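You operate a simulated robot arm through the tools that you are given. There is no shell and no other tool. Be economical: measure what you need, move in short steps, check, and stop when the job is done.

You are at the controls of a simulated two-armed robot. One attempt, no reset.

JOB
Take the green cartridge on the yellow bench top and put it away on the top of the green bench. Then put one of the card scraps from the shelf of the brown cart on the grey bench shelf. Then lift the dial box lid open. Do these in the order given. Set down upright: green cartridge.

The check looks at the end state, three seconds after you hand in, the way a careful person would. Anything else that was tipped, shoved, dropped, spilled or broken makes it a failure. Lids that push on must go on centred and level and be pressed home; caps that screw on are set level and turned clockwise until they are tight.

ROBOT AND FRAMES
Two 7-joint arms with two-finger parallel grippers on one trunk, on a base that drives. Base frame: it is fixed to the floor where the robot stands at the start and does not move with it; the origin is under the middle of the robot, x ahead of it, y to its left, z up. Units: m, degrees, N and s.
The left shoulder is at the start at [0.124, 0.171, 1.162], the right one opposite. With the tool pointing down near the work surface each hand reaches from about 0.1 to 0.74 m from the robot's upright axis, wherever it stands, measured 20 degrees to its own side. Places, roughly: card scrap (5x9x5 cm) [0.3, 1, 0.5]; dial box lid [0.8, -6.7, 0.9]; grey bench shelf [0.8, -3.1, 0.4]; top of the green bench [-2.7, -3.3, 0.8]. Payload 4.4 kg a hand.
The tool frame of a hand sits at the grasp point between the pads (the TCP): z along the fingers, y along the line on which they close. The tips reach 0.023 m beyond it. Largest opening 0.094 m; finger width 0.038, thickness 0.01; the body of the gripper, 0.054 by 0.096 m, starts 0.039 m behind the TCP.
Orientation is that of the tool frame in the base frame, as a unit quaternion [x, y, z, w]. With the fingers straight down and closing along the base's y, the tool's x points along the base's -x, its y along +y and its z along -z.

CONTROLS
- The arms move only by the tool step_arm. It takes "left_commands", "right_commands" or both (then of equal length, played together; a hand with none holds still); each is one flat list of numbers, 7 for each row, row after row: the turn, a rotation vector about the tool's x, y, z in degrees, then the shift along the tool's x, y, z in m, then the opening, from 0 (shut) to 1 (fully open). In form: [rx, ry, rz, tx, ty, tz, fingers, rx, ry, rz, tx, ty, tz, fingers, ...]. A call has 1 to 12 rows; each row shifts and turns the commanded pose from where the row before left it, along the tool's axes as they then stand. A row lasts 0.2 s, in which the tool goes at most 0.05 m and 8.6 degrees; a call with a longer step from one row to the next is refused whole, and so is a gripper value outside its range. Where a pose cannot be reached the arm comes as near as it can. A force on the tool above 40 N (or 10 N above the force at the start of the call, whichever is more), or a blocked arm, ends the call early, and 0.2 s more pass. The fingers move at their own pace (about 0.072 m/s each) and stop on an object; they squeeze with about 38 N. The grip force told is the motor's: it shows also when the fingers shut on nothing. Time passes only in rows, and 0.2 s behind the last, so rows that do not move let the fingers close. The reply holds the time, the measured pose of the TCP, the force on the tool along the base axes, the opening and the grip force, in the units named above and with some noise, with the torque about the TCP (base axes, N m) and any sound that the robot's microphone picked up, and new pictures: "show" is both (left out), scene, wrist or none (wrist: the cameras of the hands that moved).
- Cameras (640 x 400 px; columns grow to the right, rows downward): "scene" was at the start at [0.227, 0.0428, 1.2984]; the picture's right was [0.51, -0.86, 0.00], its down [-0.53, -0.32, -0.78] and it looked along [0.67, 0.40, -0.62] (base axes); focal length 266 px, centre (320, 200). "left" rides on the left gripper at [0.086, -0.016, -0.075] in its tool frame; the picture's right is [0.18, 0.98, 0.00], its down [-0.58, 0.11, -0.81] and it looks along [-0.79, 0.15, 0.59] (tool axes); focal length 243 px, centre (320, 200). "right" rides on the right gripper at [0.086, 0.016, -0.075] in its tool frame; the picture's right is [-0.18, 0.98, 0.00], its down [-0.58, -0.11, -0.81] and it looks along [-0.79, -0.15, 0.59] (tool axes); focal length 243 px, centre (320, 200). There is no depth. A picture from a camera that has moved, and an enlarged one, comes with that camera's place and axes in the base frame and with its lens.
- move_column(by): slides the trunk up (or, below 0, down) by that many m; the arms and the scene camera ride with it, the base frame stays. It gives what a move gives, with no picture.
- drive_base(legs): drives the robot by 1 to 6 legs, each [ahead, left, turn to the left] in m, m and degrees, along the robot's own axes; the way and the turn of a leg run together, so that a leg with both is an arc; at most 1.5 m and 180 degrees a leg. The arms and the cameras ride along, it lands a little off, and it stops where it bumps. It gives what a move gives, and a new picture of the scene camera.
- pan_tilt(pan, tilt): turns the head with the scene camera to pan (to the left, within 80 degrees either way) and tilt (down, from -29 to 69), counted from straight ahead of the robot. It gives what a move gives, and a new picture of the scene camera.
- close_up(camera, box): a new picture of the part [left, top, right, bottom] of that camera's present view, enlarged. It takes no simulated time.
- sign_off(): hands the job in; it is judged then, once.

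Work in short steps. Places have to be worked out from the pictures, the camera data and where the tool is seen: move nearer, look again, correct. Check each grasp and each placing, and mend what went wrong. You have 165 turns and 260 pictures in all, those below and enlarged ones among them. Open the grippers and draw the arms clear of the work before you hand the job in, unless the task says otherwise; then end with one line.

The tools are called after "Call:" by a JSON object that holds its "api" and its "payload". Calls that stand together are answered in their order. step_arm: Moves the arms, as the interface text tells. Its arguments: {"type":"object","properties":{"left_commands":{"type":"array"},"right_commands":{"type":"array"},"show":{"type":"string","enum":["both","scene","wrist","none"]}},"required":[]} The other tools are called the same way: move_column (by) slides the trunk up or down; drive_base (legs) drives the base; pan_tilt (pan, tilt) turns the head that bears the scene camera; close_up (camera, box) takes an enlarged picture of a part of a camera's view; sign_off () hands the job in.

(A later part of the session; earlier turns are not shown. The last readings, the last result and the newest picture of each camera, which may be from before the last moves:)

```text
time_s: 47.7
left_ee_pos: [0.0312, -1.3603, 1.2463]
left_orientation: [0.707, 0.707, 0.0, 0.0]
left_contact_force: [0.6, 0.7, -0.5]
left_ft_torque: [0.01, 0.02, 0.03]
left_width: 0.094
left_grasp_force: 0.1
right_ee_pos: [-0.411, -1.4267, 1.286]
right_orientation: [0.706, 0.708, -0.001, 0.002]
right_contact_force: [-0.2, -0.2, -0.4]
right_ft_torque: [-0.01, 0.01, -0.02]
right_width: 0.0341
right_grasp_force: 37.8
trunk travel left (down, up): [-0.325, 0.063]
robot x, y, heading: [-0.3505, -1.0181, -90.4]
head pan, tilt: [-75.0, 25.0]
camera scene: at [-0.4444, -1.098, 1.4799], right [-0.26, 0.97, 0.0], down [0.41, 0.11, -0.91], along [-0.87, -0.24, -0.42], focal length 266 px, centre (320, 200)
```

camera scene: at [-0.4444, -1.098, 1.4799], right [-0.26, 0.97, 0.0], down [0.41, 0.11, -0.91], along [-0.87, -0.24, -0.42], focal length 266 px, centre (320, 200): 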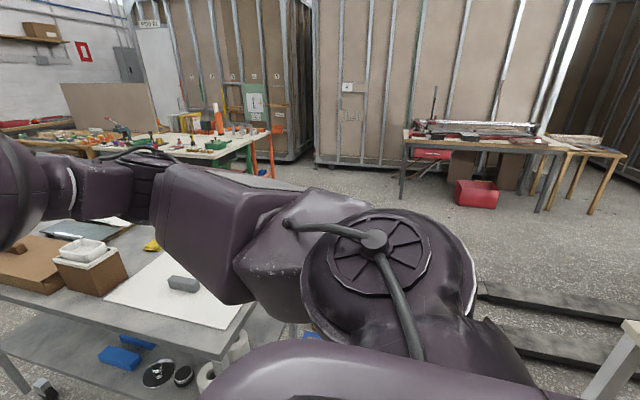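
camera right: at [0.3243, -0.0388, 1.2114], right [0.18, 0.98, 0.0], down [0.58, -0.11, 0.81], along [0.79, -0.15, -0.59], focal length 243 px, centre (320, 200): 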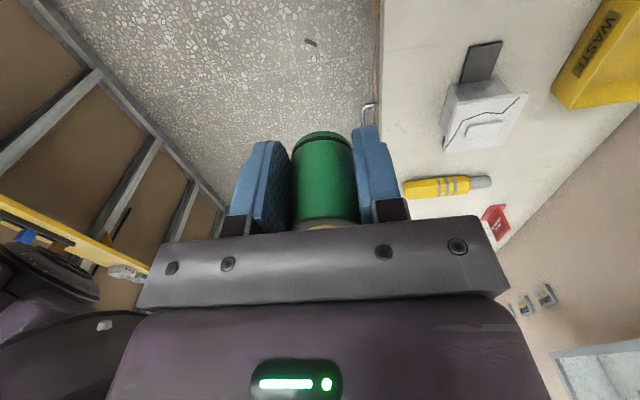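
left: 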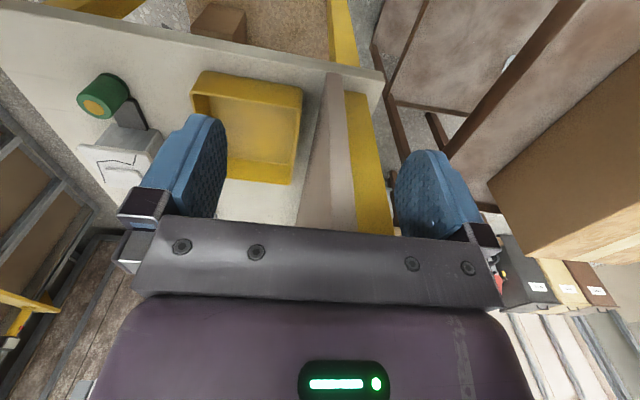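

Blocked again; check the left side for the partition.

Call:
{"api": "pan_tilt", "payload": {"pan": 55, "tilt": 35}}

```text
time_s: 49.8
left_ee_pos: [0.0301, -1.3613, 1.2471]
left_orientation: [0.707, 0.707, 0.0, 0.001]
left_contact_force: [0.5, -0.1, -0.2]
left_ft_torque: [0.03, 0.03, 0.02]
left_width: 0.0941
left_grasp_force: 0.1
right_ee_pos: [-0.4121, -1.4241, 1.2864]
right_orientation: [0.706, 0.708, 0.0, 0.002]
right_contact_force: [0.1, 0.3, -0.1]
right_ft_torque: [0.0, 0.02, 0.01]
right_width: 0.0341
right_grasp_force: 38.0
trunk travel left (down, up): [-0.325, 0.063]
robot x, y, heading: [-0.3532, -1.016, -89.9]
head pan, tilt: [55.0, 35.0]
camera scene: at [-0.2832, -1.1249, 1.4647], right [-0.58, -0.82, 0.0], down [-0.47, 0.33, -0.82], along [0.67, -0.47, -0.57], focal length 266 px, centre (320, 200)
```

scene: 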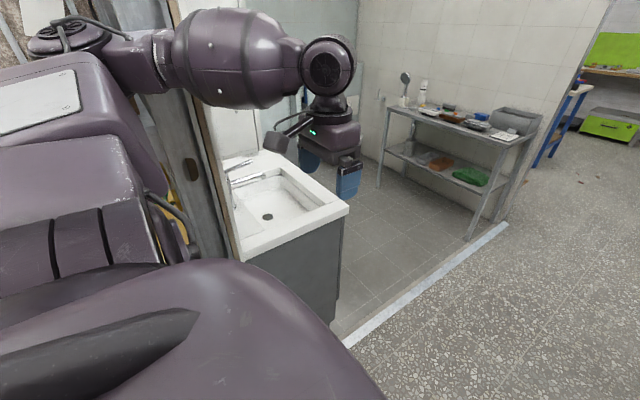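

The left elbow touches the partition end. I back off 5 cm, extend/centre the left hand to narrow it, then shift right 0.14 m.

Call:
{"api": "drive_base", "payload": {"legs": [[-0.06, 0, 0], [0, -0.14, 0]]}}

Call:
{"api": "step_arm", "payload": {"left_commands": [0, 0, 0, -0.04, -0.01, 0, 1, 0, 0, 0, -0.04, -0.02, 0, 1, 0, 0, 0, -0.03, -0.03, 0, 1, 0, 0, 0, -0.03, -0.03, 0, 1, 0, 0, 0, -0.01, -0.03, 0, 1, 0, 0, 0, 0, -0.02, 0, 1], "show": "scene"}}

```text
time_s: 52.3
left_ee_pos: [-0.1059, -1.3053, 1.244]
left_orientation: [0.707, 0.707, 0.001, -0.002]
left_contact_force: [0.3, -0.3, -0.2]
left_ft_torque: [0.01, -0.03, -0.01]
left_width: 0.0938
left_grasp_force: 0.1
right_ee_pos: [-0.5472, -1.3713, 1.2836]
right_orientation: [0.706, 0.708, -0.001, 0.0]
right_contact_force: [-0.5, 0.3, -0.7]
right_ft_torque: [0.05, 0.0, 0.01]
right_width: 0.034
right_grasp_force: 38.6
trunk travel left (down, up): [-0.325, 0.063]
robot x, y, heading: [-0.49, -0.9639, -90.1]
head pan, tilt: [55.0, 35.0]
camera scene: at [-0.4202, -1.0707, 1.4641], right [-0.57, -0.82, 0.0], down [-0.47, 0.33, -0.82], along [0.67, -0.47, -0.57], focal length 266 px, centre (320, 200)
```

scene: 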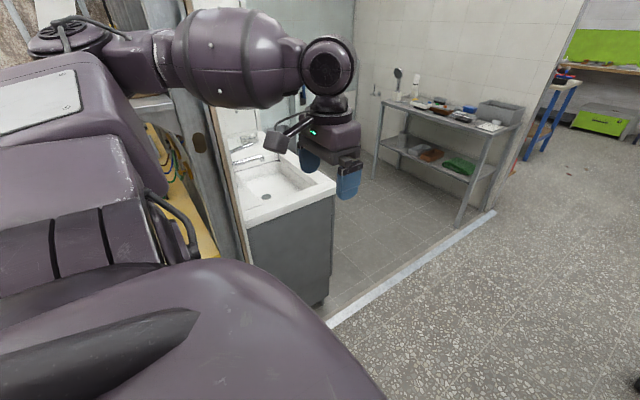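

```text
time_s: 53.7
left_ee_pos: [-0.2452, -1.4557, 1.2431]
left_orientation: [0.707, 0.707, 0.0, -0.003]
left_contact_force: [0.0, 0.2, 0.0]
left_ft_torque: [0.07, -0.03, 0.02]
left_width: 0.094
left_grasp_force: 0.1
right_ee_pos: [-0.5479, -1.3721, 1.2845]
right_orientation: [0.706, 0.708, 0.0, -0.001]
right_contact_force: [0.5, -0.1, -0.1]
right_ft_torque: [-0.02, 0.02, 0.02]
right_width: 0.0339
right_grasp_force: 37.8
trunk travel left (down, up): [-0.325, 0.063]
robot x, y, heading: [-0.488, -0.9579, -90.1]
head pan, tilt: [55.0, 35.0]
camera scene: at [-0.4203, -1.0711, 1.464], right [-0.57, -0.82, 0.0], down [-0.47, 0.33, -0.82], along [0.67, -0.47, -0.57], focal length 266 px, centre (320, 200)
```

scene: 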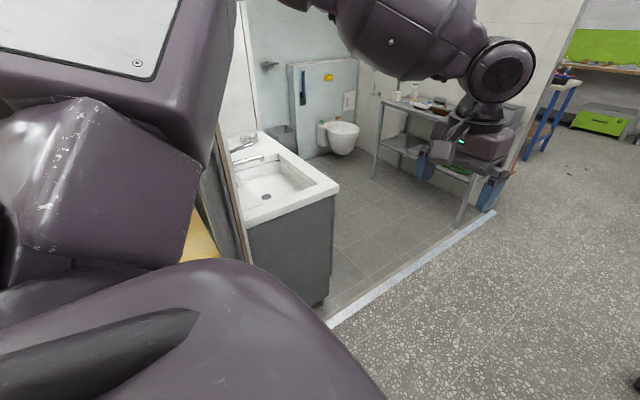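

Elbow narrower now. Drive ahead toward y≈-3.1.

Call:
{"api": "drive_base", "payload": {"legs": [[1.0, 0.05, 0], [1.15, 0.1, 0]]}}

Call:
{"api": "pan_tilt", "payload": {"pan": -70, "tilt": 30}}

```text
time_s: 64.3
left_ee_pos: [-0.0527, -3.5902, 1.2435]
left_orientation: [0.697, 0.717, 0.0, -0.003]
left_contact_force: [0.0, -1.0, 0.4]
left_ft_torque: [0.01, -0.02, 0.01]
left_width: 0.0938
left_grasp_force: 0.1
right_ee_pos: [-0.3589, -3.5145, 1.284]
right_orientation: [0.697, 0.717, 0.0, -0.001]
right_contact_force: [0.0, 0.6, -0.3]
right_ft_torque: [-0.02, -0.01, 0.02]
right_width: 0.0339
right_grasp_force: 38.2
trunk travel left (down, up): [-0.325, 0.063]
robot x, y, heading: [-0.3123, -3.1024, -88.6]
head pan, tilt: [55.0, 35.0]
camera scene: at [-0.2378, -3.2108, 1.464], right [-0.55, -0.83, 0.0], down [-0.48, 0.32, -0.82], along [0.68, -0.45, -0.57], focal length 266 px, centre (320, 200)
```

scene: 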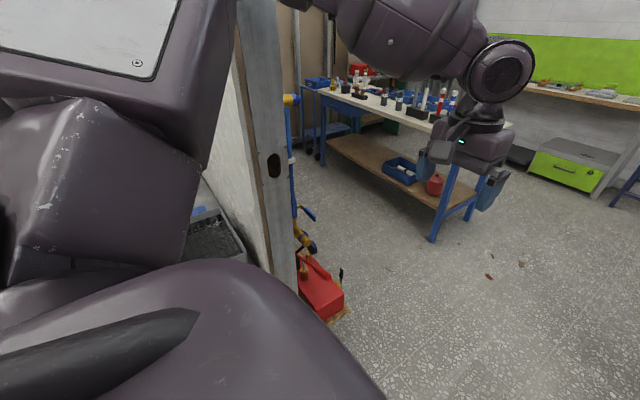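

```text
time_s: 66.4
left_ee_pos: [-0.0528, -3.5898, 1.2433]
left_orientation: [0.698, 0.716, 0.001, -0.004]
left_contact_force: [-0.5, -0.8, 0.2]
left_ft_torque: [0.02, 0.01, 0.0]
left_width: 0.094
left_grasp_force: 0.1
right_ee_pos: [-0.3588, -3.5124, 1.2852]
right_orientation: [0.697, 0.717, -0.001, -0.001]
right_contact_force: [-0.1, 0.0, -0.5]
right_ft_torque: [0.05, 0.01, -0.02]
right_width: 0.034
right_grasp_force: 38.2
trunk travel left (down, up): [-0.325, 0.063]
robot x, y, heading: [-0.3138, -3.0998, -88.4]
head pan, tilt: [-70.0, 30.0]
camera scene: at [-0.3954, -3.1948, 1.4718], right [-0.37, 0.93, 0.0], down [0.47, 0.18, -0.87], along [-0.81, -0.32, -0.5], focal length 266 px, centre (320, 200)
```

scene: 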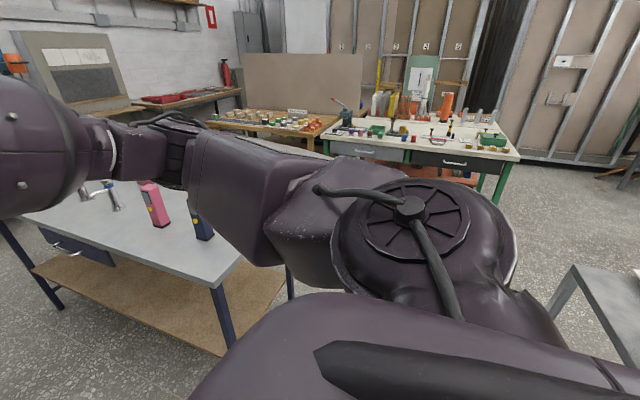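

Green bench front edge lies at x≈-2.35, y -3.85..-2.6. I turn right to face it (heading 180).

Call:
{"api": "drive_base", "payload": {"legs": [[0.1, 0, 0], [0, 0, -91]]}}

Call:
{"api": "pan_tilt", "payload": {"pan": 0, "tilt": 30}}

```text
time_s: 71.4
left_ee_pos: [-0.8093, -3.4395, 1.2437]
left_orientation: [1.0, -0.007, 0.003, -0.001]
left_contact_force: [0.8, -0.5, -0.6]
left_ft_torque: [-0.05, 0.02, 0.0]
left_width: 0.094
left_grasp_force: 0.0
right_ee_pos: [-0.7207, -3.1387, 1.2847]
right_orientation: [1.0, -0.004, 0.0, -0.001]
right_contact_force: [-0.3, -0.6, -0.6]
right_ft_torque: [0.01, -0.04, 0.03]
right_width: 0.0338
right_grasp_force: 37.6
trunk travel left (down, up): [-0.325, 0.063]
robot x, y, heading: [-0.3115, -3.1981, 179.4]
head pan, tilt: [-70.0, 30.0]
camera scene: at [-0.399, -3.1141, 1.4718], right [0.94, 0.33, 0.0], down [0.16, -0.47, -0.87], along [-0.28, 0.82, -0.5], focal length 266 px, centre (320, 200)
```

scene: 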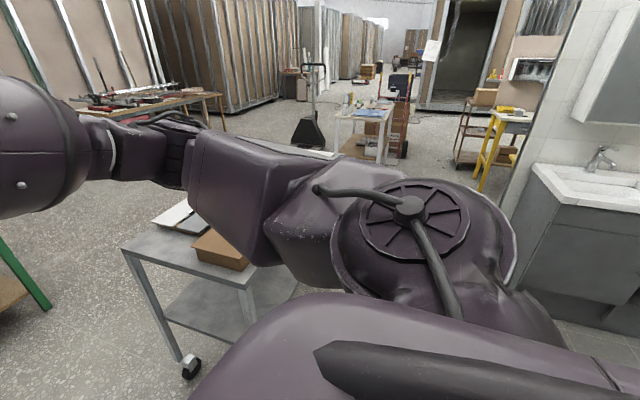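

```text
time_s: 72.8
left_ee_pos: [-0.8088, -3.4395, 1.2432]
left_orientation: [1.0, -0.007, 0.003, -0.001]
left_contact_force: [0.5, 0.3, 0.5]
left_ft_torque: [0.01, -0.01, -0.02]
left_width: 0.0939
left_grasp_force: 0.0
right_ee_pos: [-0.7219, -3.1378, 1.2849]
right_orientation: [1.0, -0.006, 0.0, -0.001]
right_contact_force: [0.6, 0.8, -0.3]
right_ft_torque: [0.0, -0.03, -0.02]
right_width: 0.0339
right_grasp_force: 37.8
trunk travel left (down, up): [-0.325, 0.063]
robot x, y, heading: [-0.309, -3.2032, 178.9]
head pan, tilt: [0.0, 30.0]
camera scene: at [-0.4597, -3.1983, 1.4718], right [0.02, 1.0, 0.0], down [0.5, -0.01, -0.87], along [-0.87, 0.01, -0.5], focal length 266 px, centre (320, 200)
```

scene: 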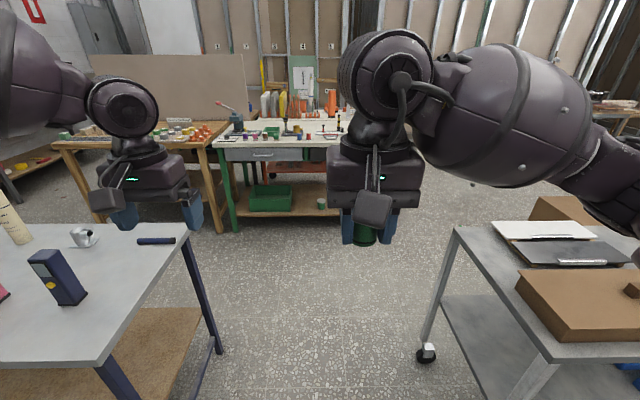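

Clear lane ahead between table and trolley. Drive ahead 1.2 m.

Call:
{"api": "drive_base", "payload": {"legs": [[1.2, 0, 1]]}}

Call:
{"api": "pan_tilt", "payload": {"pan": -8, "tilt": 40}}

```text
time_s: 78.9
left_ee_pos: [-2.0034, -3.4381, 1.2437]
left_orientation: [1.0, 0.001, 0.002, -0.002]
left_contact_force: [0.0, 0.0, -0.5]
left_ft_torque: [-0.03, -0.04, -0.03]
left_width: 0.0942
left_grasp_force: 0.0
right_ee_pos: [-1.9175, -3.1352, 1.2853]
right_orientation: [1.0, 0.002, 0.001, -0.001]
right_contact_force: [-0.5, -0.4, -0.8]
right_ft_torque: [-0.01, 0.01, -0.01]
right_width: 0.0338
right_grasp_force: 37.7
trunk travel left (down, up): [-0.325, 0.063]
robot x, y, heading: [-1.5065, -3.1928, 179.8]
head pan, tilt: [0.0, 30.0]
camera scene: at [-1.6563, -3.1917, 1.4718], right [0.0, 1.0, 0.0], down [0.5, 0.0, -0.87], along [-0.87, 0.0, -0.5], focal length 266 px, centre (320, 200)
```

scene: 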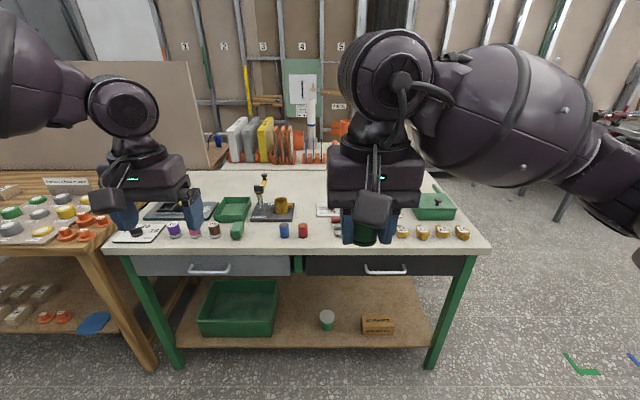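

```text
time_s: 79.6
left_ee_pos: [-2.0017, -3.4386, 1.2441]
left_orientation: [1.0, 0.001, 0.002, -0.002]
left_contact_force: [0.3, -0.4, -0.3]
left_ft_torque: [0.01, -0.02, -0.01]
left_width: 0.0937
left_grasp_force: 0.0
right_ee_pos: [-1.9189, -3.1349, 1.2846]
right_orientation: [1.0, 0.003, -0.001, 0.0]
right_contact_force: [0.8, 0.8, -1.0]
right_ft_torque: [-0.02, -0.03, 0.04]
right_width: 0.0339
right_grasp_force: 38.4
trunk travel left (down, up): [-0.325, 0.063]
robot x, y, heading: [-1.5085, -3.1901, 180.1]
head pan, tilt: [-8.0, 40.0]
camera scene: at [-1.6497, -3.1799, 1.4565], right [0.14, 0.99, 0.0], down [0.64, -0.09, -0.77], along [-0.76, 0.11, -0.64], focal length 266 px, centre (320, 200)
```

scene: 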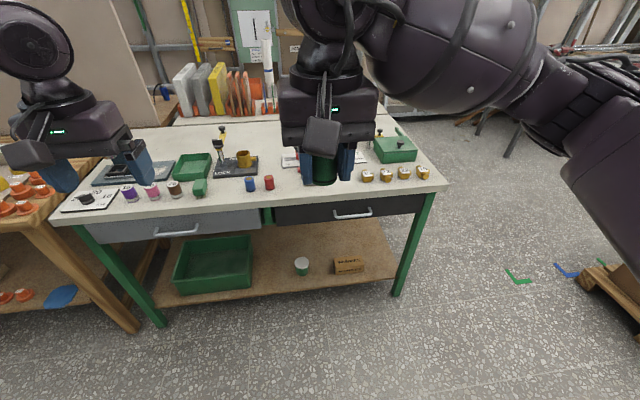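

I enlarge the bench top to pick a free spot.

Call:
{"api": "close_up", "payload": {"camera": "scene", "box": [180, 100, 440, 220]}}

Call:
{"api": "close_up", "payload": {"camera": "right", "box": [0, 0, 640, 400]}}

```text
2.46 times, centred on (310, 160) of scene
camera zoom: at [-1.6497, -3.1799, 1.4565], right [0.14, 0.99, 0.0], down [0.64, -0.09, -0.77], along [-0.76, 0.11, -0.64], focal length 655 px, centre (345, 298)
```

zoom: 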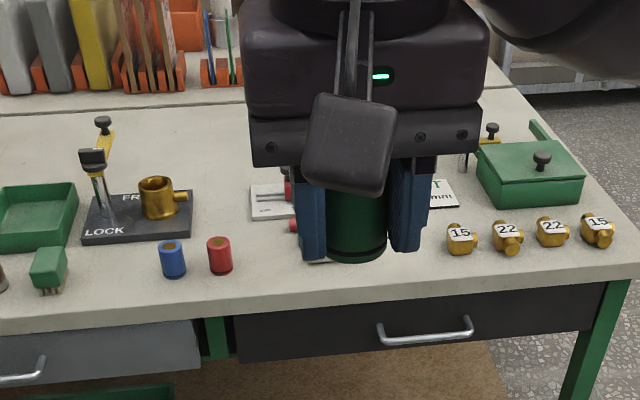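

```text
1.00 times, centred on (320, 200) of right (not enlarged: the box is as wide or as high as the picture)
camera zoom: at [-1.8327, -3.1505, 1.3609], right [-0.18, -0.98, 0.0], down [-0.58, 0.11, 0.81], along [-0.79, 0.15, -0.59], focal length 243 px, centre (320, 200)
```

zoom: 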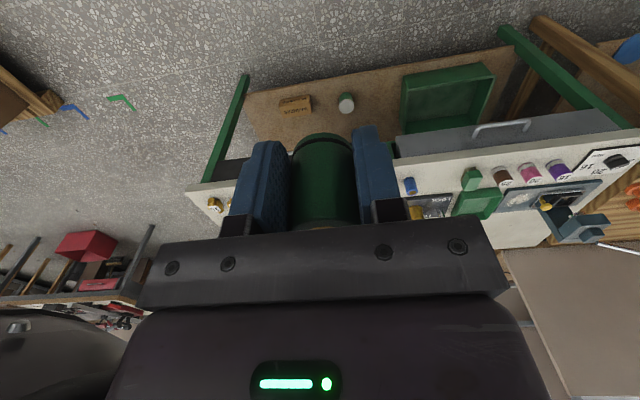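

I drive 0.25 m closer and look down more steeply.

Call:
{"api": "drive_base", "payload": {"legs": [[0.25, 0, 0]]}}

Call:
{"api": "pan_tilt", "payload": {"pan": 0, "tilt": 50}}

```text
time_s: 81.4
left_ee_pos: [-2.2481, -3.4378, 1.2432]
left_orientation: [1.0, -0.001, 0.003, -0.003]
left_contact_force: [-0.7, -0.1, 0.0]
left_ft_torque: [0.01, -0.01, 0.02]
left_width: 0.0943
left_grasp_force: 0.1
right_ee_pos: [-2.1626, -3.1344, 1.2849]
right_orientation: [1.0, 0.002, 0.001, 0.0]
right_contact_force: [1.0, 0.1, 0.0]
right_ft_torque: [0.0, -0.01, -0.02]
right_width: 0.034
right_grasp_force: 38.0
trunk travel left (down, up): [-0.325, 0.063]
robot x, y, heading: [-1.7526, -3.1881, 180.1]
head pan, tilt: [-8.0, 40.0]
camera scene: at [-1.8962, -3.1793, 1.4564], right [0.14, 0.99, 0.0], down [0.64, -0.09, -0.77], along [-0.76, 0.11, -0.64], focal length 266 px, centre (320, 200)
```

scene: 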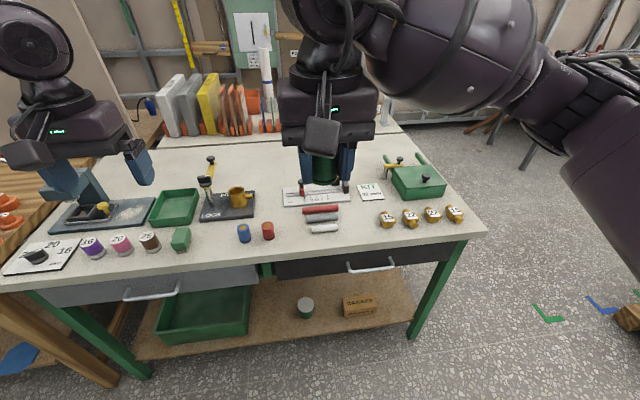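

```text
time_s: 82.1
left_ee_pos: [-2.2476, -3.4363, 1.244]
left_orientation: [1.0, -0.001, 0.002, -0.002]
left_contact_force: [0.3, 0.8, 0.4]
left_ft_torque: [-0.02, 0.0, 0.0]
left_width: 0.0942
left_grasp_force: 0.1
right_ee_pos: [-2.1633, -3.1328, 1.2859]
right_orientation: [1.0, 0.0, -0.001, -0.001]
right_contact_force: [0.4, 1.2, -1.9]
right_ft_torque: [0.01, 0.03, 0.02]
right_width: 0.0339
right_grasp_force: 37.4
trunk travel left (down, up): [-0.325, 0.063]
robot x, y, heading: [-1.7469, -3.1906, 180.1]
head pan, tilt: [0.0, 50.0]
camera scene: at [-1.8879, -3.1911, 1.4424], right [0.0, 1.0, 0.0], down [0.77, 0.0, -0.64], along [-0.64, 0.0, -0.77], focal length 266 px, centre (320, 200)
```

scene: 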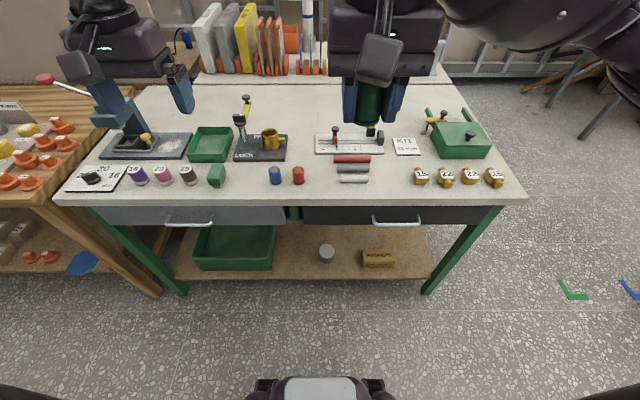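

Free front spot: between the metal bars and the yellow numbered knobs, near (-2.44, -2.97). I drive 0.15 m nearer so it's in reach.

Call:
{"api": "drive_base", "payload": {"legs": [[0.15, 0, 0]]}}

Call:
{"api": "pan_tilt", "payload": {"pan": -15, "tilt": 55}}

```text
time_s: 83.5
left_ee_pos: [-2.3925, -3.437, 1.2427]
left_orientation: [1.0, -0.001, 0.003, -0.002]
left_contact_force: [-0.7, -0.2, 0.5]
left_ft_torque: [-0.02, -0.01, 0.02]
left_width: 0.094
left_grasp_force: 0.0
right_ee_pos: [-2.3065, -3.1332, 1.2852]
right_orientation: [1.0, -0.001, 0.002, -0.001]
right_contact_force: [0.4, -0.6, -1.0]
right_ft_torque: [-0.04, -0.03, -0.03]
right_width: 0.0337
right_grasp_force: 37.9
trunk travel left (down, up): [-0.325, 0.063]
robot x, y, heading: [-1.8965, -3.1862, 179.9]
head pan, tilt: [0.0, 50.0]
camera scene: at [-2.0316, -3.1907, 1.4422], right [0.0, 1.0, 0.0], down [0.77, 0.0, -0.64], along [-0.64, 0.0, -0.77], focal length 266 px, centre (320, 200)
```

scene: 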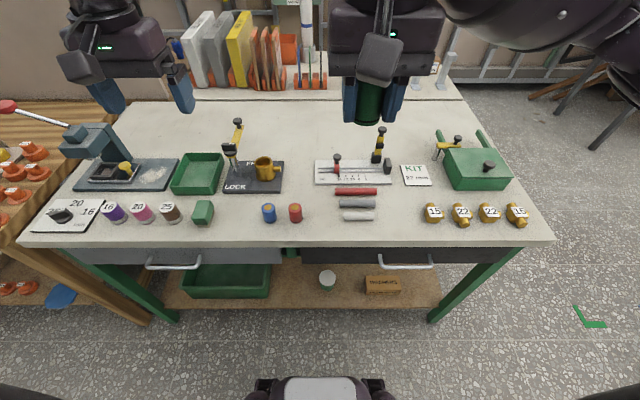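

```text
time_s: 84.2
left_ee_pos: [-2.3892, -3.4359, 1.2428]
left_orientation: [1.0, -0.001, 0.002, -0.002]
left_contact_force: [0.0, -0.5, -0.1]
left_ft_torque: [0.04, 0.04, -0.01]
left_width: 0.094
left_grasp_force: 0.1
right_ee_pos: [-2.3033, -3.1325, 1.2846]
right_orientation: [1.0, 0.0, 0.0, -0.001]
right_contact_force: [-0.7, -0.1, -0.9]
right_ft_torque: [0.04, 0.04, -0.01]
right_width: 0.0339
right_grasp_force: 37.6
trunk travel left (down, up): [-0.325, 0.063]
robot x, y, heading: [-1.8977, -3.1937, 179.7]
head pan, tilt: [-15.0, 55.0]
camera scene: at [-2.0224, -3.1721, 1.4359], right [0.26, 0.97, 0.0], down [0.79, -0.21, -0.57], along [-0.55, 0.15, -0.82], focal length 266 px, centre (320, 200)
```

scene: 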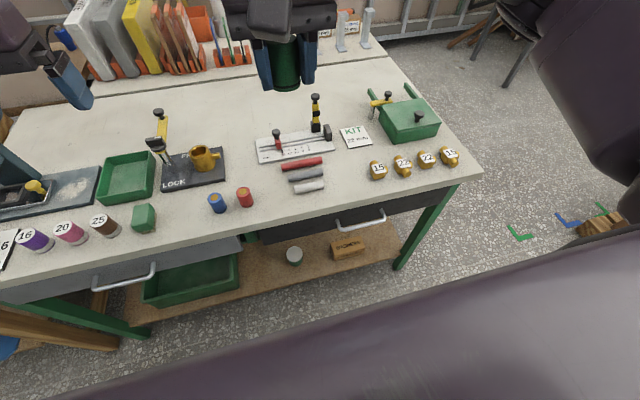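

Bench top ≈0.885. Spot centre (-2.43,-2.983); I move the hand there and lower to z≈1.0 first.

Call:
{"api": "step_arm", "payload": {"right_commands": [0, 0, 0, -0.023, -0.03, 0.02, 0, 0, 0, 0, -0.023, -0.03, 0.02, 0, 0, 0, 0, -0.023, -0.03, 0.02, 0, 0, 0, 0, -0.023, -0.03, 0.02, 0, 0, 0, 0, -0.023, -0.03, 0.02, 0, 0, 0, 0, 0, 0, 0.04, 0, 0, 0, 0, 0, 0, 0.04, 0, 0, 0, 0, 0, 0, 0.04, 0, 0, 0, 0, 0, 0, 0.04, 0, 0, 0, 0, 0, 0, 0.025, 0, 0, 0, 0, 0, 0, 0, 0]}}

```text
time_s: 86.7
left_ee_pos: [-2.3907, -3.4356, 1.2437]
left_orientation: [1.0, -0.001, 0.002, -0.002]
left_contact_force: [-0.6, 1.0, -0.2]
left_ft_torque: [0.0, -0.02, -0.02]
left_width: 0.094
left_grasp_force: 0.0
right_ee_pos: [-2.4205, -2.9833, 0.9992]
right_orientation: [1.0, 0.001, 0.0, -0.001]
right_contact_force: [0.3, 0.4, 0.1]
right_ft_torque: [-0.01, -0.01, -0.03]
right_width: 0.0338
right_grasp_force: 37.7
trunk travel left (down, up): [-0.325, 0.063]
robot x, y, heading: [-1.8943, -3.1916, 179.8]
head pan, tilt: [-15.0, 55.0]
camera scene: at [-2.0228, -3.172, 1.4358], right [0.26, 0.97, 0.0], down [0.79, -0.21, -0.57], along [-0.55, 0.15, -0.82], focal length 266 px, centre (320, 200)
camera right: at [-2.3354, -2.9995, 1.076], right [-0.18, -0.98, 0.0], down [-0.58, 0.11, 0.81], along [-0.79, 0.15, -0.59], focal length 243 px, centre (320, 200)
```

scene: 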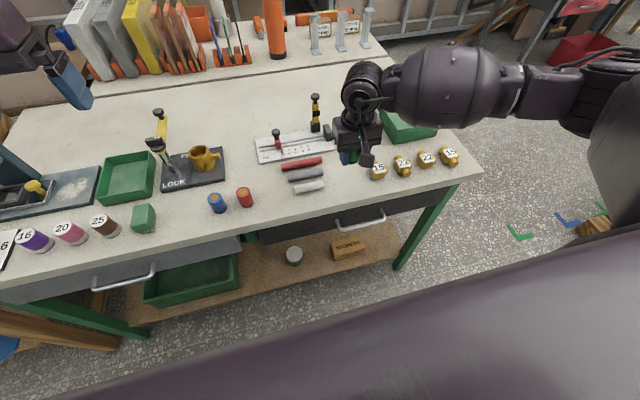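
right: 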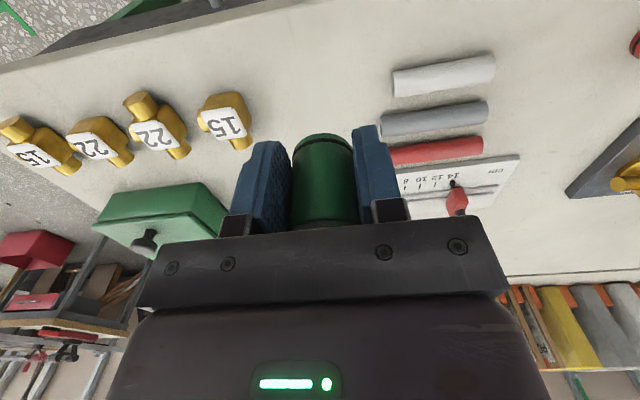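

The landing spot is centred between knob and bars. I lower to ~0.925, then creep.

Call:
{"api": "step_arm", "payload": {"right_commands": [0, 0, 0, 0, 0, 0.03, 0, 0, 0, 0, 0, 0, 0.025, 0, 0, 0, 0, 0, 0, 0.015, 0, 0, 0, 0, 0, 0, 0.005, 0, 0, 0, 0, 0, 0, 0, 0], "show": "wrist"}}

```text
time_s: 87.8
left_ee_pos: [-2.3895, -3.4369, 1.2435]
left_orientation: [1.0, -0.001, 0.002, -0.002]
left_contact_force: [0.4, -0.4, -0.1]
left_ft_torque: [0.0, 0.0, -0.01]
left_width: 0.0941
left_grasp_force: 0.0
right_ee_pos: [-2.4203, -2.9836, 0.9256]
right_orientation: [1.0, 0.001, 0.0, -0.001]
right_contact_force: [0.8, -0.7, -0.5]
right_ft_torque: [0.02, -0.04, 0.01]
right_width: 0.0338
right_grasp_force: 38.6
trunk travel left (down, up): [-0.325, 0.063]
robot x, y, heading: [-1.8936, -3.1862, 179.9]
head pan, tilt: [-15.0, 55.0]
camera right: at [-2.3359, -2.9995, 1.0011], right [-0.18, -0.98, 0.0], down [-0.58, 0.11, 0.81], along [-0.79, 0.15, -0.59], focal length 243 px, centre (320, 200)
```

right: 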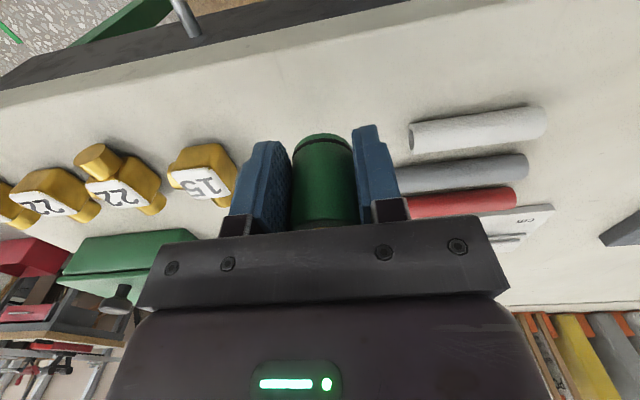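

Not yet touching; creep down.

Call:
{"api": "step_arm", "payload": {"right_commands": [0, 0, 0, 0, 0, 0.004, 0, 0, 0, 0, 0, 0, 0.004, 0, 0, 0, 0, 0, 0, 0.004, 0, 0, 0, 0, 0, 0, 0, 0], "show": "wrist"}}

```text
time_s: 88.8
left_ee_pos: [-2.3911, -3.4365, 1.2438]
left_orientation: [1.0, -0.001, 0.002, -0.002]
left_contact_force: [-0.9, 0.5, 0.4]
left_ft_torque: [0.01, 0.01, 0.0]
left_width: 0.0939
left_grasp_force: 0.1
right_ee_pos: [-2.4209, -2.9831, 0.9136]
right_orientation: [1.0, 0.0, 0.0, -0.001]
right_contact_force: [-0.1, -0.1, -0.2]
right_ft_torque: [0.01, -0.03, -0.02]
right_width: 0.0339
right_grasp_force: 37.5
trunk travel left (down, up): [-0.325, 0.063]
robot x, y, heading: [-1.8921, -3.1876, 179.8]
head pan, tilt: [-15.0, 55.0]
camera right: at [-2.3362, -2.9989, 0.989], right [-0.18, -0.98, 0.0], down [-0.58, 0.11, 0.81], along [-0.79, 0.15, -0.59], focal length 243 px, centre (320, 200)
```

right: 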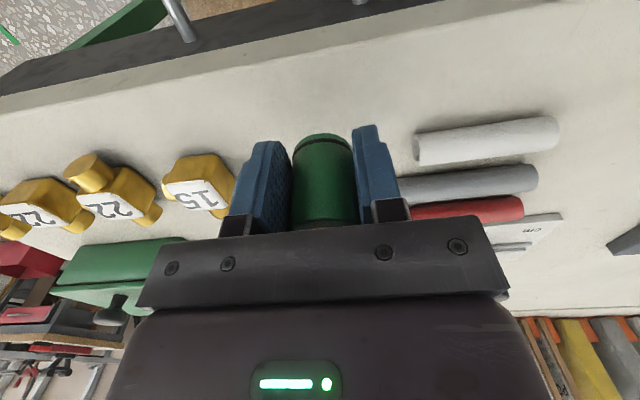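

Still no contact. Continue creeping.

Call:
{"api": "step_arm", "payload": {"right_commands": [0, 0, 0, 0, 0, 0.004, 0, 0, 0, 0, 0, 0, 0.004, 0, 0, 0, 0, 0, 0, 0.004, 0, 0, 0, 0, 0, 0, 0, 0], "show": "wrist"}}

```text
time_s: 89.8
left_ee_pos: [-2.3887, -3.4366, 1.2433]
left_orientation: [1.0, -0.001, 0.001, -0.002]
left_contact_force: [-0.1, 0.1, 1.0]
left_ft_torque: [-0.01, -0.01, -0.01]
left_width: 0.094
left_grasp_force: 0.0
right_ee_pos: [-2.4208, -2.983, 0.9007]
right_orientation: [1.0, 0.0, 0.0, 0.0]
right_contact_force: [-0.8, 0.2, -0.1]
right_ft_torque: [0.0, -0.01, 0.0]
right_width: 0.0338
right_grasp_force: 38.1
trunk travel left (down, up): [-0.325, 0.063]
robot x, y, heading: [-1.8917, -3.1882, 179.8]
head pan, tilt: [-15.0, 55.0]
camera right: at [-2.3354, -2.9989, 0.9772], right [-0.18, -0.98, 0.0], down [-0.58, 0.11, 0.81], along [-0.79, 0.15, -0.59], focal length 243 px, centre (320, 200)
```

right: 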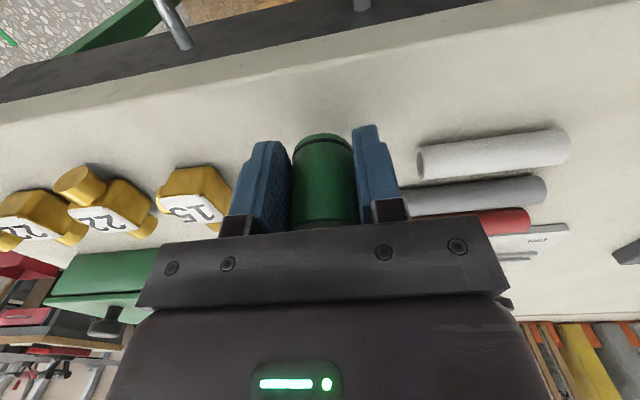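

Shadow is converging; bench likely ~0.86 as the other one. Three smaller steps more.

Call:
{"api": "step_arm", "payload": {"right_commands": [0, 0, 0, 0, 0, 0.004, 0, 0, 0, 0, 0, 0, 0.003, 0, 0, 0, 0, 0, 0, 0.003, 0, 0, 0, 0, 0, 0, 0, 0], "show": "wrist"}}

```text
time_s: 90.8
left_ee_pos: [-2.3905, -3.436, 1.243]
left_orientation: [1.0, -0.001, 0.002, -0.002]
left_contact_force: [0.2, 0.3, -0.2]
left_ft_torque: [0.01, 0.0, -0.01]
left_width: 0.0938
left_grasp_force: 0.0
right_ee_pos: [-2.4204, -2.9826, 0.8911]
right_orientation: [1.0, 0.0, 0.0, -0.001]
right_contact_force: [-0.2, 0.9, -1.1]
right_ft_torque: [0.01, 0.0, -0.01]
right_width: 0.0341
right_grasp_force: 38.3
trunk travel left (down, up): [-0.325, 0.063]
robot x, y, heading: [-1.894, -3.1895, 180.0]
head pan, tilt: [-15.0, 55.0]
camera right: at [-2.335, -2.9985, 0.9671], right [-0.18, -0.98, 0.0], down [-0.58, 0.11, 0.81], along [-0.79, 0.15, -0.59], focal length 243 px, centre (320, 200)
```

right: 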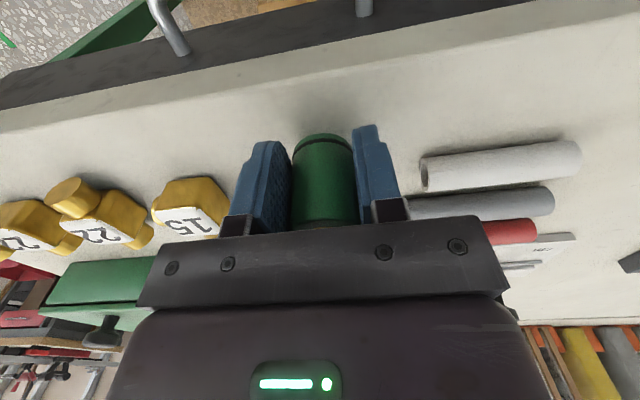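

Still no contact force; keep creeping with 3 mm rows.

Call:
{"api": "step_arm", "payload": {"right_commands": [0, 0, 0, 0, 0, 0.003, 0, 0, 0, 0, 0, 0, 0.003, 0, 0, 0, 0, 0, 0, 0, 0], "show": "none"}}

Call:
{"api": "step_arm", "payload": {"right_commands": [0, 0, 0, 0, 0, 0.003, 0, 0, 0, 0, 0, 0, 0.002, 0, 0, 0, 0, 0, 0, 0, 0], "show": "wrist"}}

```text
time_s: 91.7
left_ee_pos: [-2.3903, -3.4344, 1.2439]
left_orientation: [1.0, -0.001, 0.002, -0.002]
left_contact_force: [0.6, 0.1, 0.0]
left_ft_torque: [0.0, 0.0, -0.01]
left_width: 0.0939
left_grasp_force: 0.0
right_ee_pos: [-2.4209, -2.9821, 0.8859]
right_orientation: [1.0, 0.0, 0.0, -0.001]
right_contact_force: [0.4, 0.7, -0.8]
right_ft_torque: [-0.01, -0.05, -0.02]
right_width: 0.0339
right_grasp_force: 37.5
trunk travel left (down, up): [-0.325, 0.063]
robot x, y, heading: [-1.8975, -3.1911, 179.9]
head pan, tilt: [-15.0, 55.0]
```

```text
time_s: 92.5
left_ee_pos: [-2.3906, -3.4368, 1.2433]
left_orientation: [1.0, 0.0, 0.002, -0.002]
left_contact_force: [0.0, 0.5, -0.9]
left_ft_torque: [0.0, 0.0, -0.03]
left_width: 0.0942
left_grasp_force: 0.1
right_ee_pos: [-2.4211, -2.9827, 0.8803]
right_orientation: [1.0, 0.0, 0.0, -0.001]
right_contact_force: [0.0, -0.5, 0.4]
right_ft_torque: [0.01, -0.04, -0.01]
right_width: 0.0341
right_grasp_force: 38.1
trunk travel left (down, up): [-0.325, 0.063]
robot x, y, heading: [-1.896, -3.1909, 179.8]
head pan, tilt: [-15.0, 55.0]
camera right: at [-2.3357, -2.9987, 0.9558], right [-0.18, -0.98, 0.0], down [-0.58, 0.11, 0.81], along [-0.79, 0.15, -0.59], focal length 243 px, centre (320, 200)
```

right: 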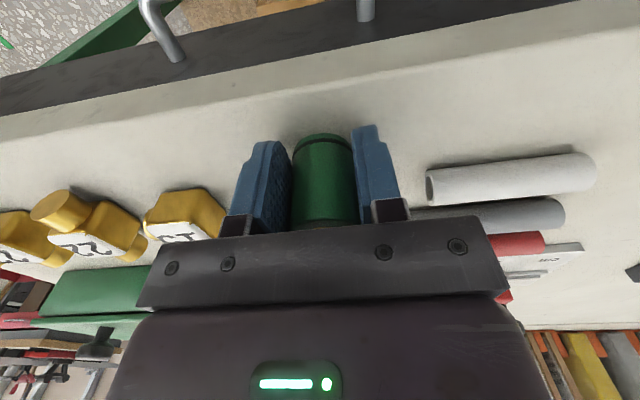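

Continue: four 3 mm rows.

Call:
{"api": "step_arm", "payload": {"right_commands": [0, 0, 0, 0, 0, 0.003, 0, 0, 0, 0, 0, 0, 0.003, 0, 0, 0, 0, 0, 0, 0, 0], "show": "none"}}

Call:
{"api": "step_arm", "payload": {"right_commands": [0, 0, 0, 0, 0, 0.003, 0, 0, 0, 0, 0, 0, 0.003, 0, 0, 0, 0, 0, 0, 0, 0], "show": "wrist"}}

```text
time_s: 93.2
left_ee_pos: [-2.3902, -3.4368, 1.2443]
left_orientation: [1.0, 0.0, 0.002, -0.002]
left_contact_force: [0.9, 0.2, 0.0]
left_ft_torque: [0.0, 0.02, -0.01]
left_width: 0.094
left_grasp_force: 0.0
right_ee_pos: [-2.421, -2.9832, 0.8769]
right_orientation: [1.0, -0.001, -0.003, 0.001]
right_contact_force: [-3.0, 5.0, 27.3]
right_ft_torque: [0.13, 0.48, -0.04]
right_width: 0.034
right_grasp_force: 37.9
trunk travel left (down, up): [-0.325, 0.063]
robot x, y, heading: [-1.8941, -3.1889, 179.7]
head pan, tilt: [-15.0, 55.0]
```

```text
time_s: 93.8
left_ee_pos: [-2.3896, -3.4359, 1.2441]
left_orientation: [1.0, 0.0, 0.002, -0.002]
left_contact_force: [-0.9, 0.7, -0.6]
left_ft_torque: [0.02, -0.02, -0.01]
left_width: 0.094
left_grasp_force: 0.1
right_ee_pos: [-2.4213, -2.9833, 0.873]
right_orientation: [1.0, 0.002, -0.002, 0.001]
right_contact_force: [7.5, 2.0, 17.0]
right_ft_torque: [0.08, -0.09, -0.07]
right_width: 0.0339
right_grasp_force: 37.9
trunk travel left (down, up): [-0.325, 0.063]
robot x, y, heading: [-1.8948, -3.1913, 179.7]
head pan, tilt: [-15.0, 55.0]
stopped in row 2 (right hand): the force on the tool passed its limit at 43 N (the readings are from after the stop); the commanded pose is now the measured one
camera right: at [-2.3358, -2.9993, 0.9485], right [-0.18, -0.98, 0.0], down [-0.58, 0.11, 0.81], along [-0.8, 0.15, -0.59], focal length 243 px, centre (320, 200)
```

right: 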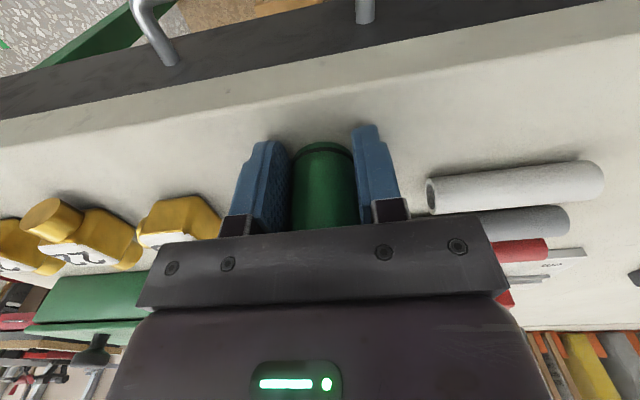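

Contact made at ~0.876; it's standing on the bench. Relieve 2 mm and open partly (0.55).

Call:
{"api": "step_arm", "payload": {"right_commands": [0, 0, 0, 0, 0, -0.002, 0, 0, 0, 0, 0, 0, 0, 0.38, 0, 0, 0, 0, 0, 0, 0.45, 0, 0, 0, 0, 0, 0, 0.55, 0, 0, 0, 0, 0, 0, 0.55], "show": "wrist"}}

```text
time_s: 95.0
left_ee_pos: [-2.3896, -3.4366, 1.244]
left_orientation: [1.0, 0.0, 0.001, -0.002]
left_contact_force: [0.1, -0.1, -0.2]
left_ft_torque: [0.0, 0.0, 0.0]
left_width: 0.094
left_grasp_force: 0.0
right_ee_pos: [-2.422, -2.9843, 0.8731]
right_orientation: [1.0, 0.0, -0.001, 0.0]
right_contact_force: [0.2, -0.5, -0.4]
right_ft_torque: [-0.01, -0.01, 0.04]
right_width: 0.0515
right_grasp_force: 0.1
trunk travel left (down, up): [-0.325, 0.063]
robot x, y, heading: [-1.8943, -3.19, 179.6]
head pan, tilt: [-15.0, 55.0]
camera right: at [-2.3364, -2.999, 0.9491], right [-0.18, -0.98, 0.0], down [-0.58, 0.11, 0.81], along [-0.79, 0.15, -0.59], focal length 243 px, centre (320, 200)
```

right: 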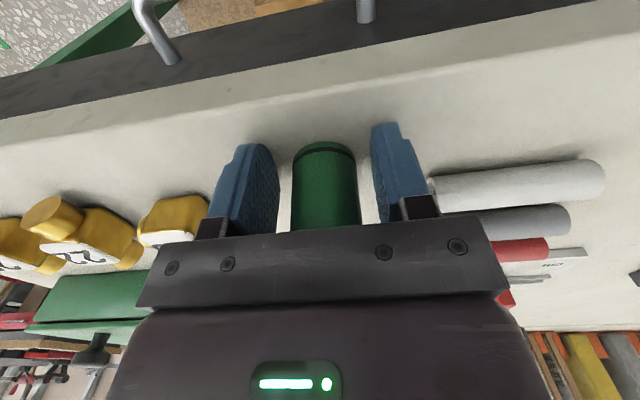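

Released without disturbing neighbours (finger near the silver bar, not beyond it). Lift straight up slowly and check.

Call:
{"api": "step_arm", "payload": {"right_commands": [0, 0, 0, 0, 0, -0.01, 0.5, 0, 0, 0, 0, 0, -0.02, 0.5, 0, 0, 0, 0, 0, -0.03, 0.5, 0, 0, 0, 0, 0, -0.04, 0.5, 0, 0, 0, 0, 0, -0.04, 0.5, 0, 0, 0, 0, 0, -0.04, 0.5, 0, 0, 0, 0, 0, -0.04, 0.5]}}

```text
time_s: 96.6
left_ee_pos: [-2.3903, -3.4366, 1.2434]
left_orientation: [1.0, -0.001, 0.002, -0.002]
left_contact_force: [0.1, -0.2, 0.2]
left_ft_torque: [0.01, 0.01, 0.02]
left_width: 0.0941
left_grasp_force: 0.0
right_ee_pos: [-2.4186, -2.9821, 1.0944]
right_orientation: [1.0, 0.0, -0.002, 0.0]
right_contact_force: [0.7, -0.4, 0.3]
right_ft_torque: [-0.01, 0.02, -0.02]
right_width: 0.0472
right_grasp_force: 0.1
trunk travel left (down, up): [-0.325, 0.063]
robot x, y, heading: [-1.8925, -3.1892, 179.6]
head pan, tilt: [-15.0, 55.0]
camera scene: at [-2.0225, -3.1723, 1.4358], right [0.26, 0.97, 0.0], down [0.79, -0.21, -0.57], along [-0.55, 0.15, -0.82], focal length 266 px, centre (320, 200)
camera right: at [-2.3341, -2.9972, 1.1697], right [-0.18, -0.98, 0.0], down [-0.58, 0.11, 0.81], along [-0.79, 0.15, -0.59], focal length 243 px, centre (320, 200)
```

scene: 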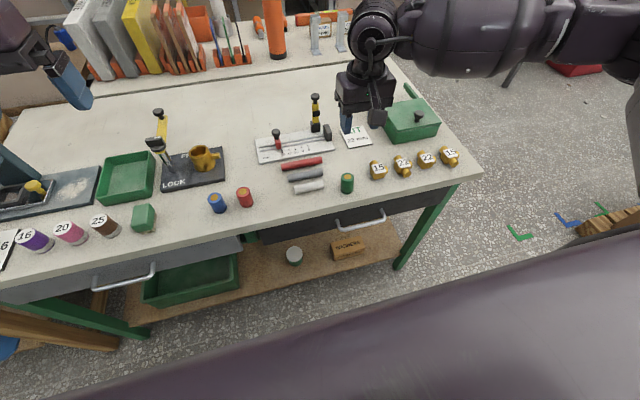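
right: 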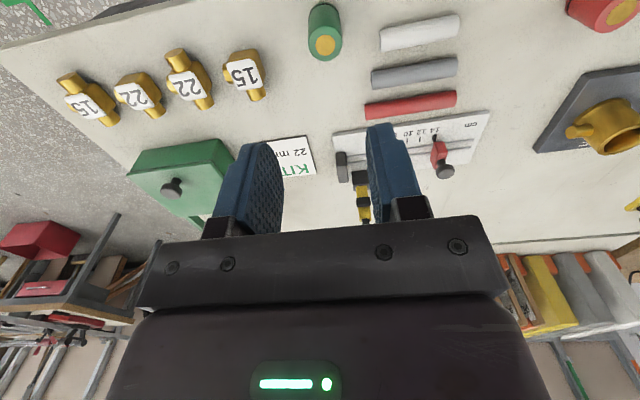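

Cartridge stands upright, neighbours untouched. I raise and retract the right hand, then turn the head for driving back.

Call:
{"api": "step_arm", "payload": {"right_commands": [0, 0, 0, 0, 0, -0.04, 0.5, 0, 0, 0, 0, 0, -0.04, 0.5, 0, 0, 0, 0, 0.02, -0.04, 0.5, 0, 0, 0, 0.015, 0.03, -0.03, 0.5, 0, 0, 0, 0.015, 0.03, -0.03, 0.5, 0, 0, 0, 0.015, 0.03, 0, 0.5, 0, 0, 0, 0.015, 0.02, 0, 0.5], "show": "none"}}

Call:
{"api": "drive_base", "payload": {"legs": [[-1.45, 0, 0]]}}

```text
time_s: 98.2
left_ee_pos: [-2.3911, -3.4366, 1.2426]
left_orientation: [1.0, -0.001, 0.002, -0.001]
left_contact_force: [0.9, 0.2, 0.4]
left_ft_torque: [0.01, 0.02, 0.03]
left_width: 0.094
left_grasp_force: 0.0
right_ee_pos: [-2.3593, -3.1136, 1.275]
right_orientation: [1.0, -0.001, -0.002, 0.0]
right_contact_force: [0.7, 0.4, 0.2]
right_ft_torque: [0.04, 0.01, 0.0]
right_width: 0.0467
right_grasp_force: 0.1
trunk travel left (down, up): [-0.325, 0.063]
robot x, y, heading: [-1.8902, -3.1903, 179.9]
head pan, tilt: [-15.0, 55.0]
```

```text
time_s: 105.3
left_ee_pos: [-0.9484, -3.4414, 1.2421]
left_orientation: [1.0, -0.002, 0.001, -0.002]
left_contact_force: [0.1, 0.4, 0.5]
left_ft_torque: [-0.04, 0.02, 0.0]
left_width: 0.094
left_grasp_force: 0.0
right_ee_pos: [-0.9182, -3.1179, 1.2744]
right_orientation: [1.0, -0.002, -0.002, 0.0]
right_contact_force: [0.5, -0.3, -0.3]
right_ft_torque: [-0.04, -0.01, 0.01]
right_width: 0.0472
right_grasp_force: 0.0
trunk travel left (down, up): [-0.325, 0.063]
robot x, y, heading: [-0.4534, -3.1979, 179.5]
head pan, tilt: [-15.0, 55.0]
camera scene: at [-0.5816, -3.178, 1.4358], right [0.26, 0.96, 0.0], down [0.79, -0.22, -0.57], along [-0.55, 0.15, -0.82], focal length 266 px, centre (320, 200)
```

scene: 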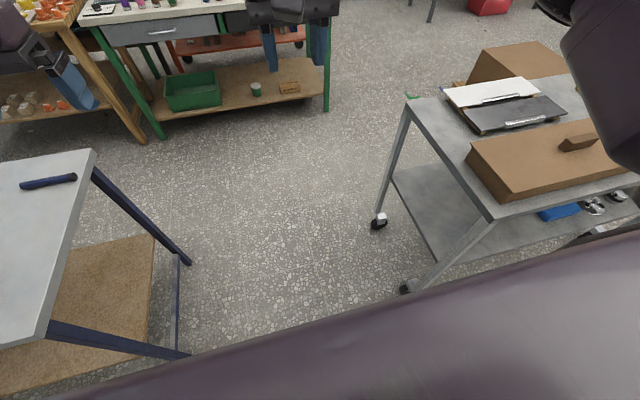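

Turn right to face +y (heading 90).

Call:
{"api": "drive_base", "payload": {"legs": [[-0.05, 0, 0], [0, 0, -89.5]]}}

Call:
{"api": "pan_tilt", "payload": {"pan": 0, "tilt": 30}}

```text
time_s: 110.1
left_ee_pos: [-0.6548, -2.7019, 1.244]
left_orientation: [0.709, -0.705, 0.002, 0.0]
left_contact_force: [-0.6, 1.5, -0.1]
left_ft_torque: [0.03, 0.01, -0.04]
left_width: 0.0939
left_grasp_force: 0.0
right_ee_pos: [-0.3304, -2.7308, 1.2738]
right_orientation: [0.71, -0.705, -0.002, -0.002]
right_contact_force: [-0.2, -0.6, 0.3]
right_ft_torque: [-0.02, 0.02, -0.01]
right_width: 0.047
right_grasp_force: 0.0
trunk travel left (down, up): [-0.325, 0.063]
robot x, y, heading: [-0.4047, -3.1965, 90.2]
head pan, tilt: [-15.0, 55.0]
camera scene: at [-0.3851, -3.0689, 1.4358], right [0.97, -0.25, 0.0], down [-0.21, -0.79, -0.57], along [0.15, 0.55, -0.82], focal length 266 px, centre (320, 200)
```

scene: 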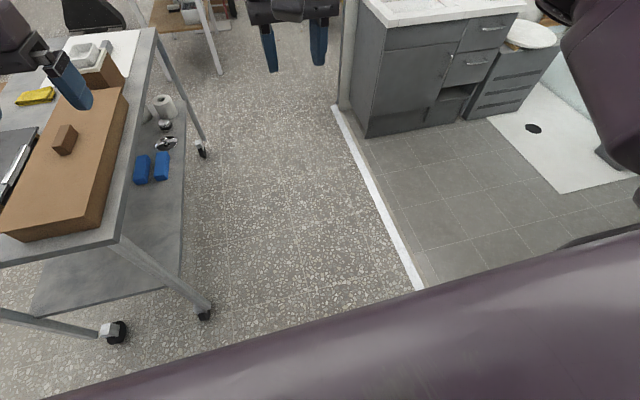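

```text
time_s: 111.0
left_ee_pos: [-0.6545, -2.7028, 1.2437]
left_orientation: [0.709, -0.705, 0.003, -0.001]
left_contact_force: [0.5, -0.2, 0.1]
left_ft_torque: [-0.01, 0.01, 0.0]
left_width: 0.0942
left_grasp_force: 0.1
right_ee_pos: [-0.3301, -2.7306, 1.2741]
right_orientation: [0.709, -0.705, -0.001, -0.001]
right_contact_force: [-0.3, -0.3, -0.3]
right_ft_torque: [0.01, 0.0, 0.01]
right_width: 0.0469
right_grasp_force: 0.0
trunk travel left (down, up): [-0.325, 0.063]
robot x, y, heading: [-0.406, -3.1954, 90.3]
head pan, tilt: [0.0, 30.0]
camera scene: at [-0.4039, -3.0482, 1.4717], right [1.0, 0.0, 0.0], down [0.0, -0.5, -0.87], along [0.0, 0.87, -0.5], focal length 266 px, centre (320, 200)
```

scene: 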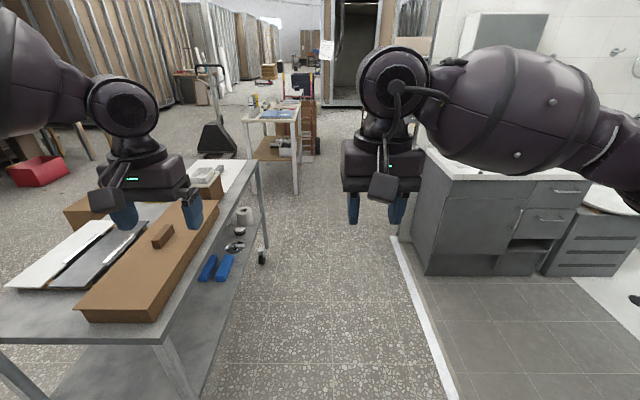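

I put the right hand in the narrow posture, then retrace the corridor north.

Call:
{"api": "step_arm", "payload": {"right_commands": [0, 0, 0, -0.015, -0.035, 0, 0.5, 0, 0, 0, -0.01, -0.035, 0, 0.5, 0, 0, 0, -0.01, -0.035, 0, 0.5, 0, 0, 0, 0, -0.035, 0, 0.5, 0, 0, 0, 0, -0.025, 0, 0.5], "show": "none"}}

Call:
{"api": "drive_base", "payload": {"legs": [[1.2, 0.03, 0], [0.75, 0.07, 0]]}}

```text
time_s: 112.2
left_ee_pos: [-0.6529, -2.7017, 1.2432]
left_orientation: [0.709, -0.705, 0.003, 0.0]
left_contact_force: [-0.2, -0.8, 0.0]
left_ft_torque: [0.02, -0.02, -0.01]
left_width: 0.0941
left_grasp_force: 0.0
right_ee_pos: [-0.165, -2.6929, 1.2747]
right_orientation: [0.711, -0.704, -0.001, -0.001]
right_contact_force: [0.5, -0.5, 0.0]
right_ft_torque: [0.0, -0.01, -0.01]
right_width: 0.0469
right_grasp_force: 0.0
trunk travel left (down, up): [-0.325, 0.063]
robot x, y, heading: [-0.4034, -3.1939, 90.3]
head pan, tilt: [0.0, 30.0]
```

```text
time_s: 122.0
left_ee_pos: [-0.7987, -0.7408, 1.2433]
left_orientation: [0.716, -0.699, 0.003, 0.0]
left_contact_force: [0.5, 0.1, -0.4]
left_ft_torque: [0.0, 0.02, -0.02]
left_width: 0.094
left_grasp_force: 0.1
right_ee_pos: [-0.3094, -0.7233, 1.2757]
right_orientation: [0.716, -0.698, -0.002, -0.001]
right_contact_force: [-0.3, 0.6, 1.0]
right_ft_torque: [0.0, -0.06, -0.03]
right_width: 0.0471
right_grasp_force: 0.1
trunk travel left (down, up): [-0.325, 0.063]
robot x, y, heading: [-0.5399, -1.233, 91.3]
head pan, tilt: [0.0, 30.0]
camera scene: at [-0.5427, -1.0822, 1.4718], right [1.0, 0.02, 0.0], down [0.01, -0.5, -0.87], along [-0.02, 0.87, -0.5], focal length 266 px, centre (320, 200)
```

scene: 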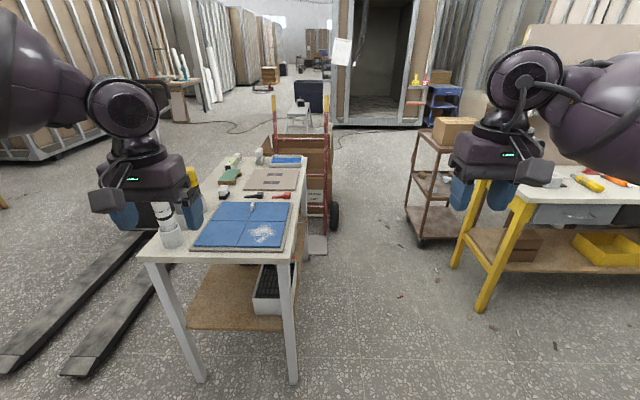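

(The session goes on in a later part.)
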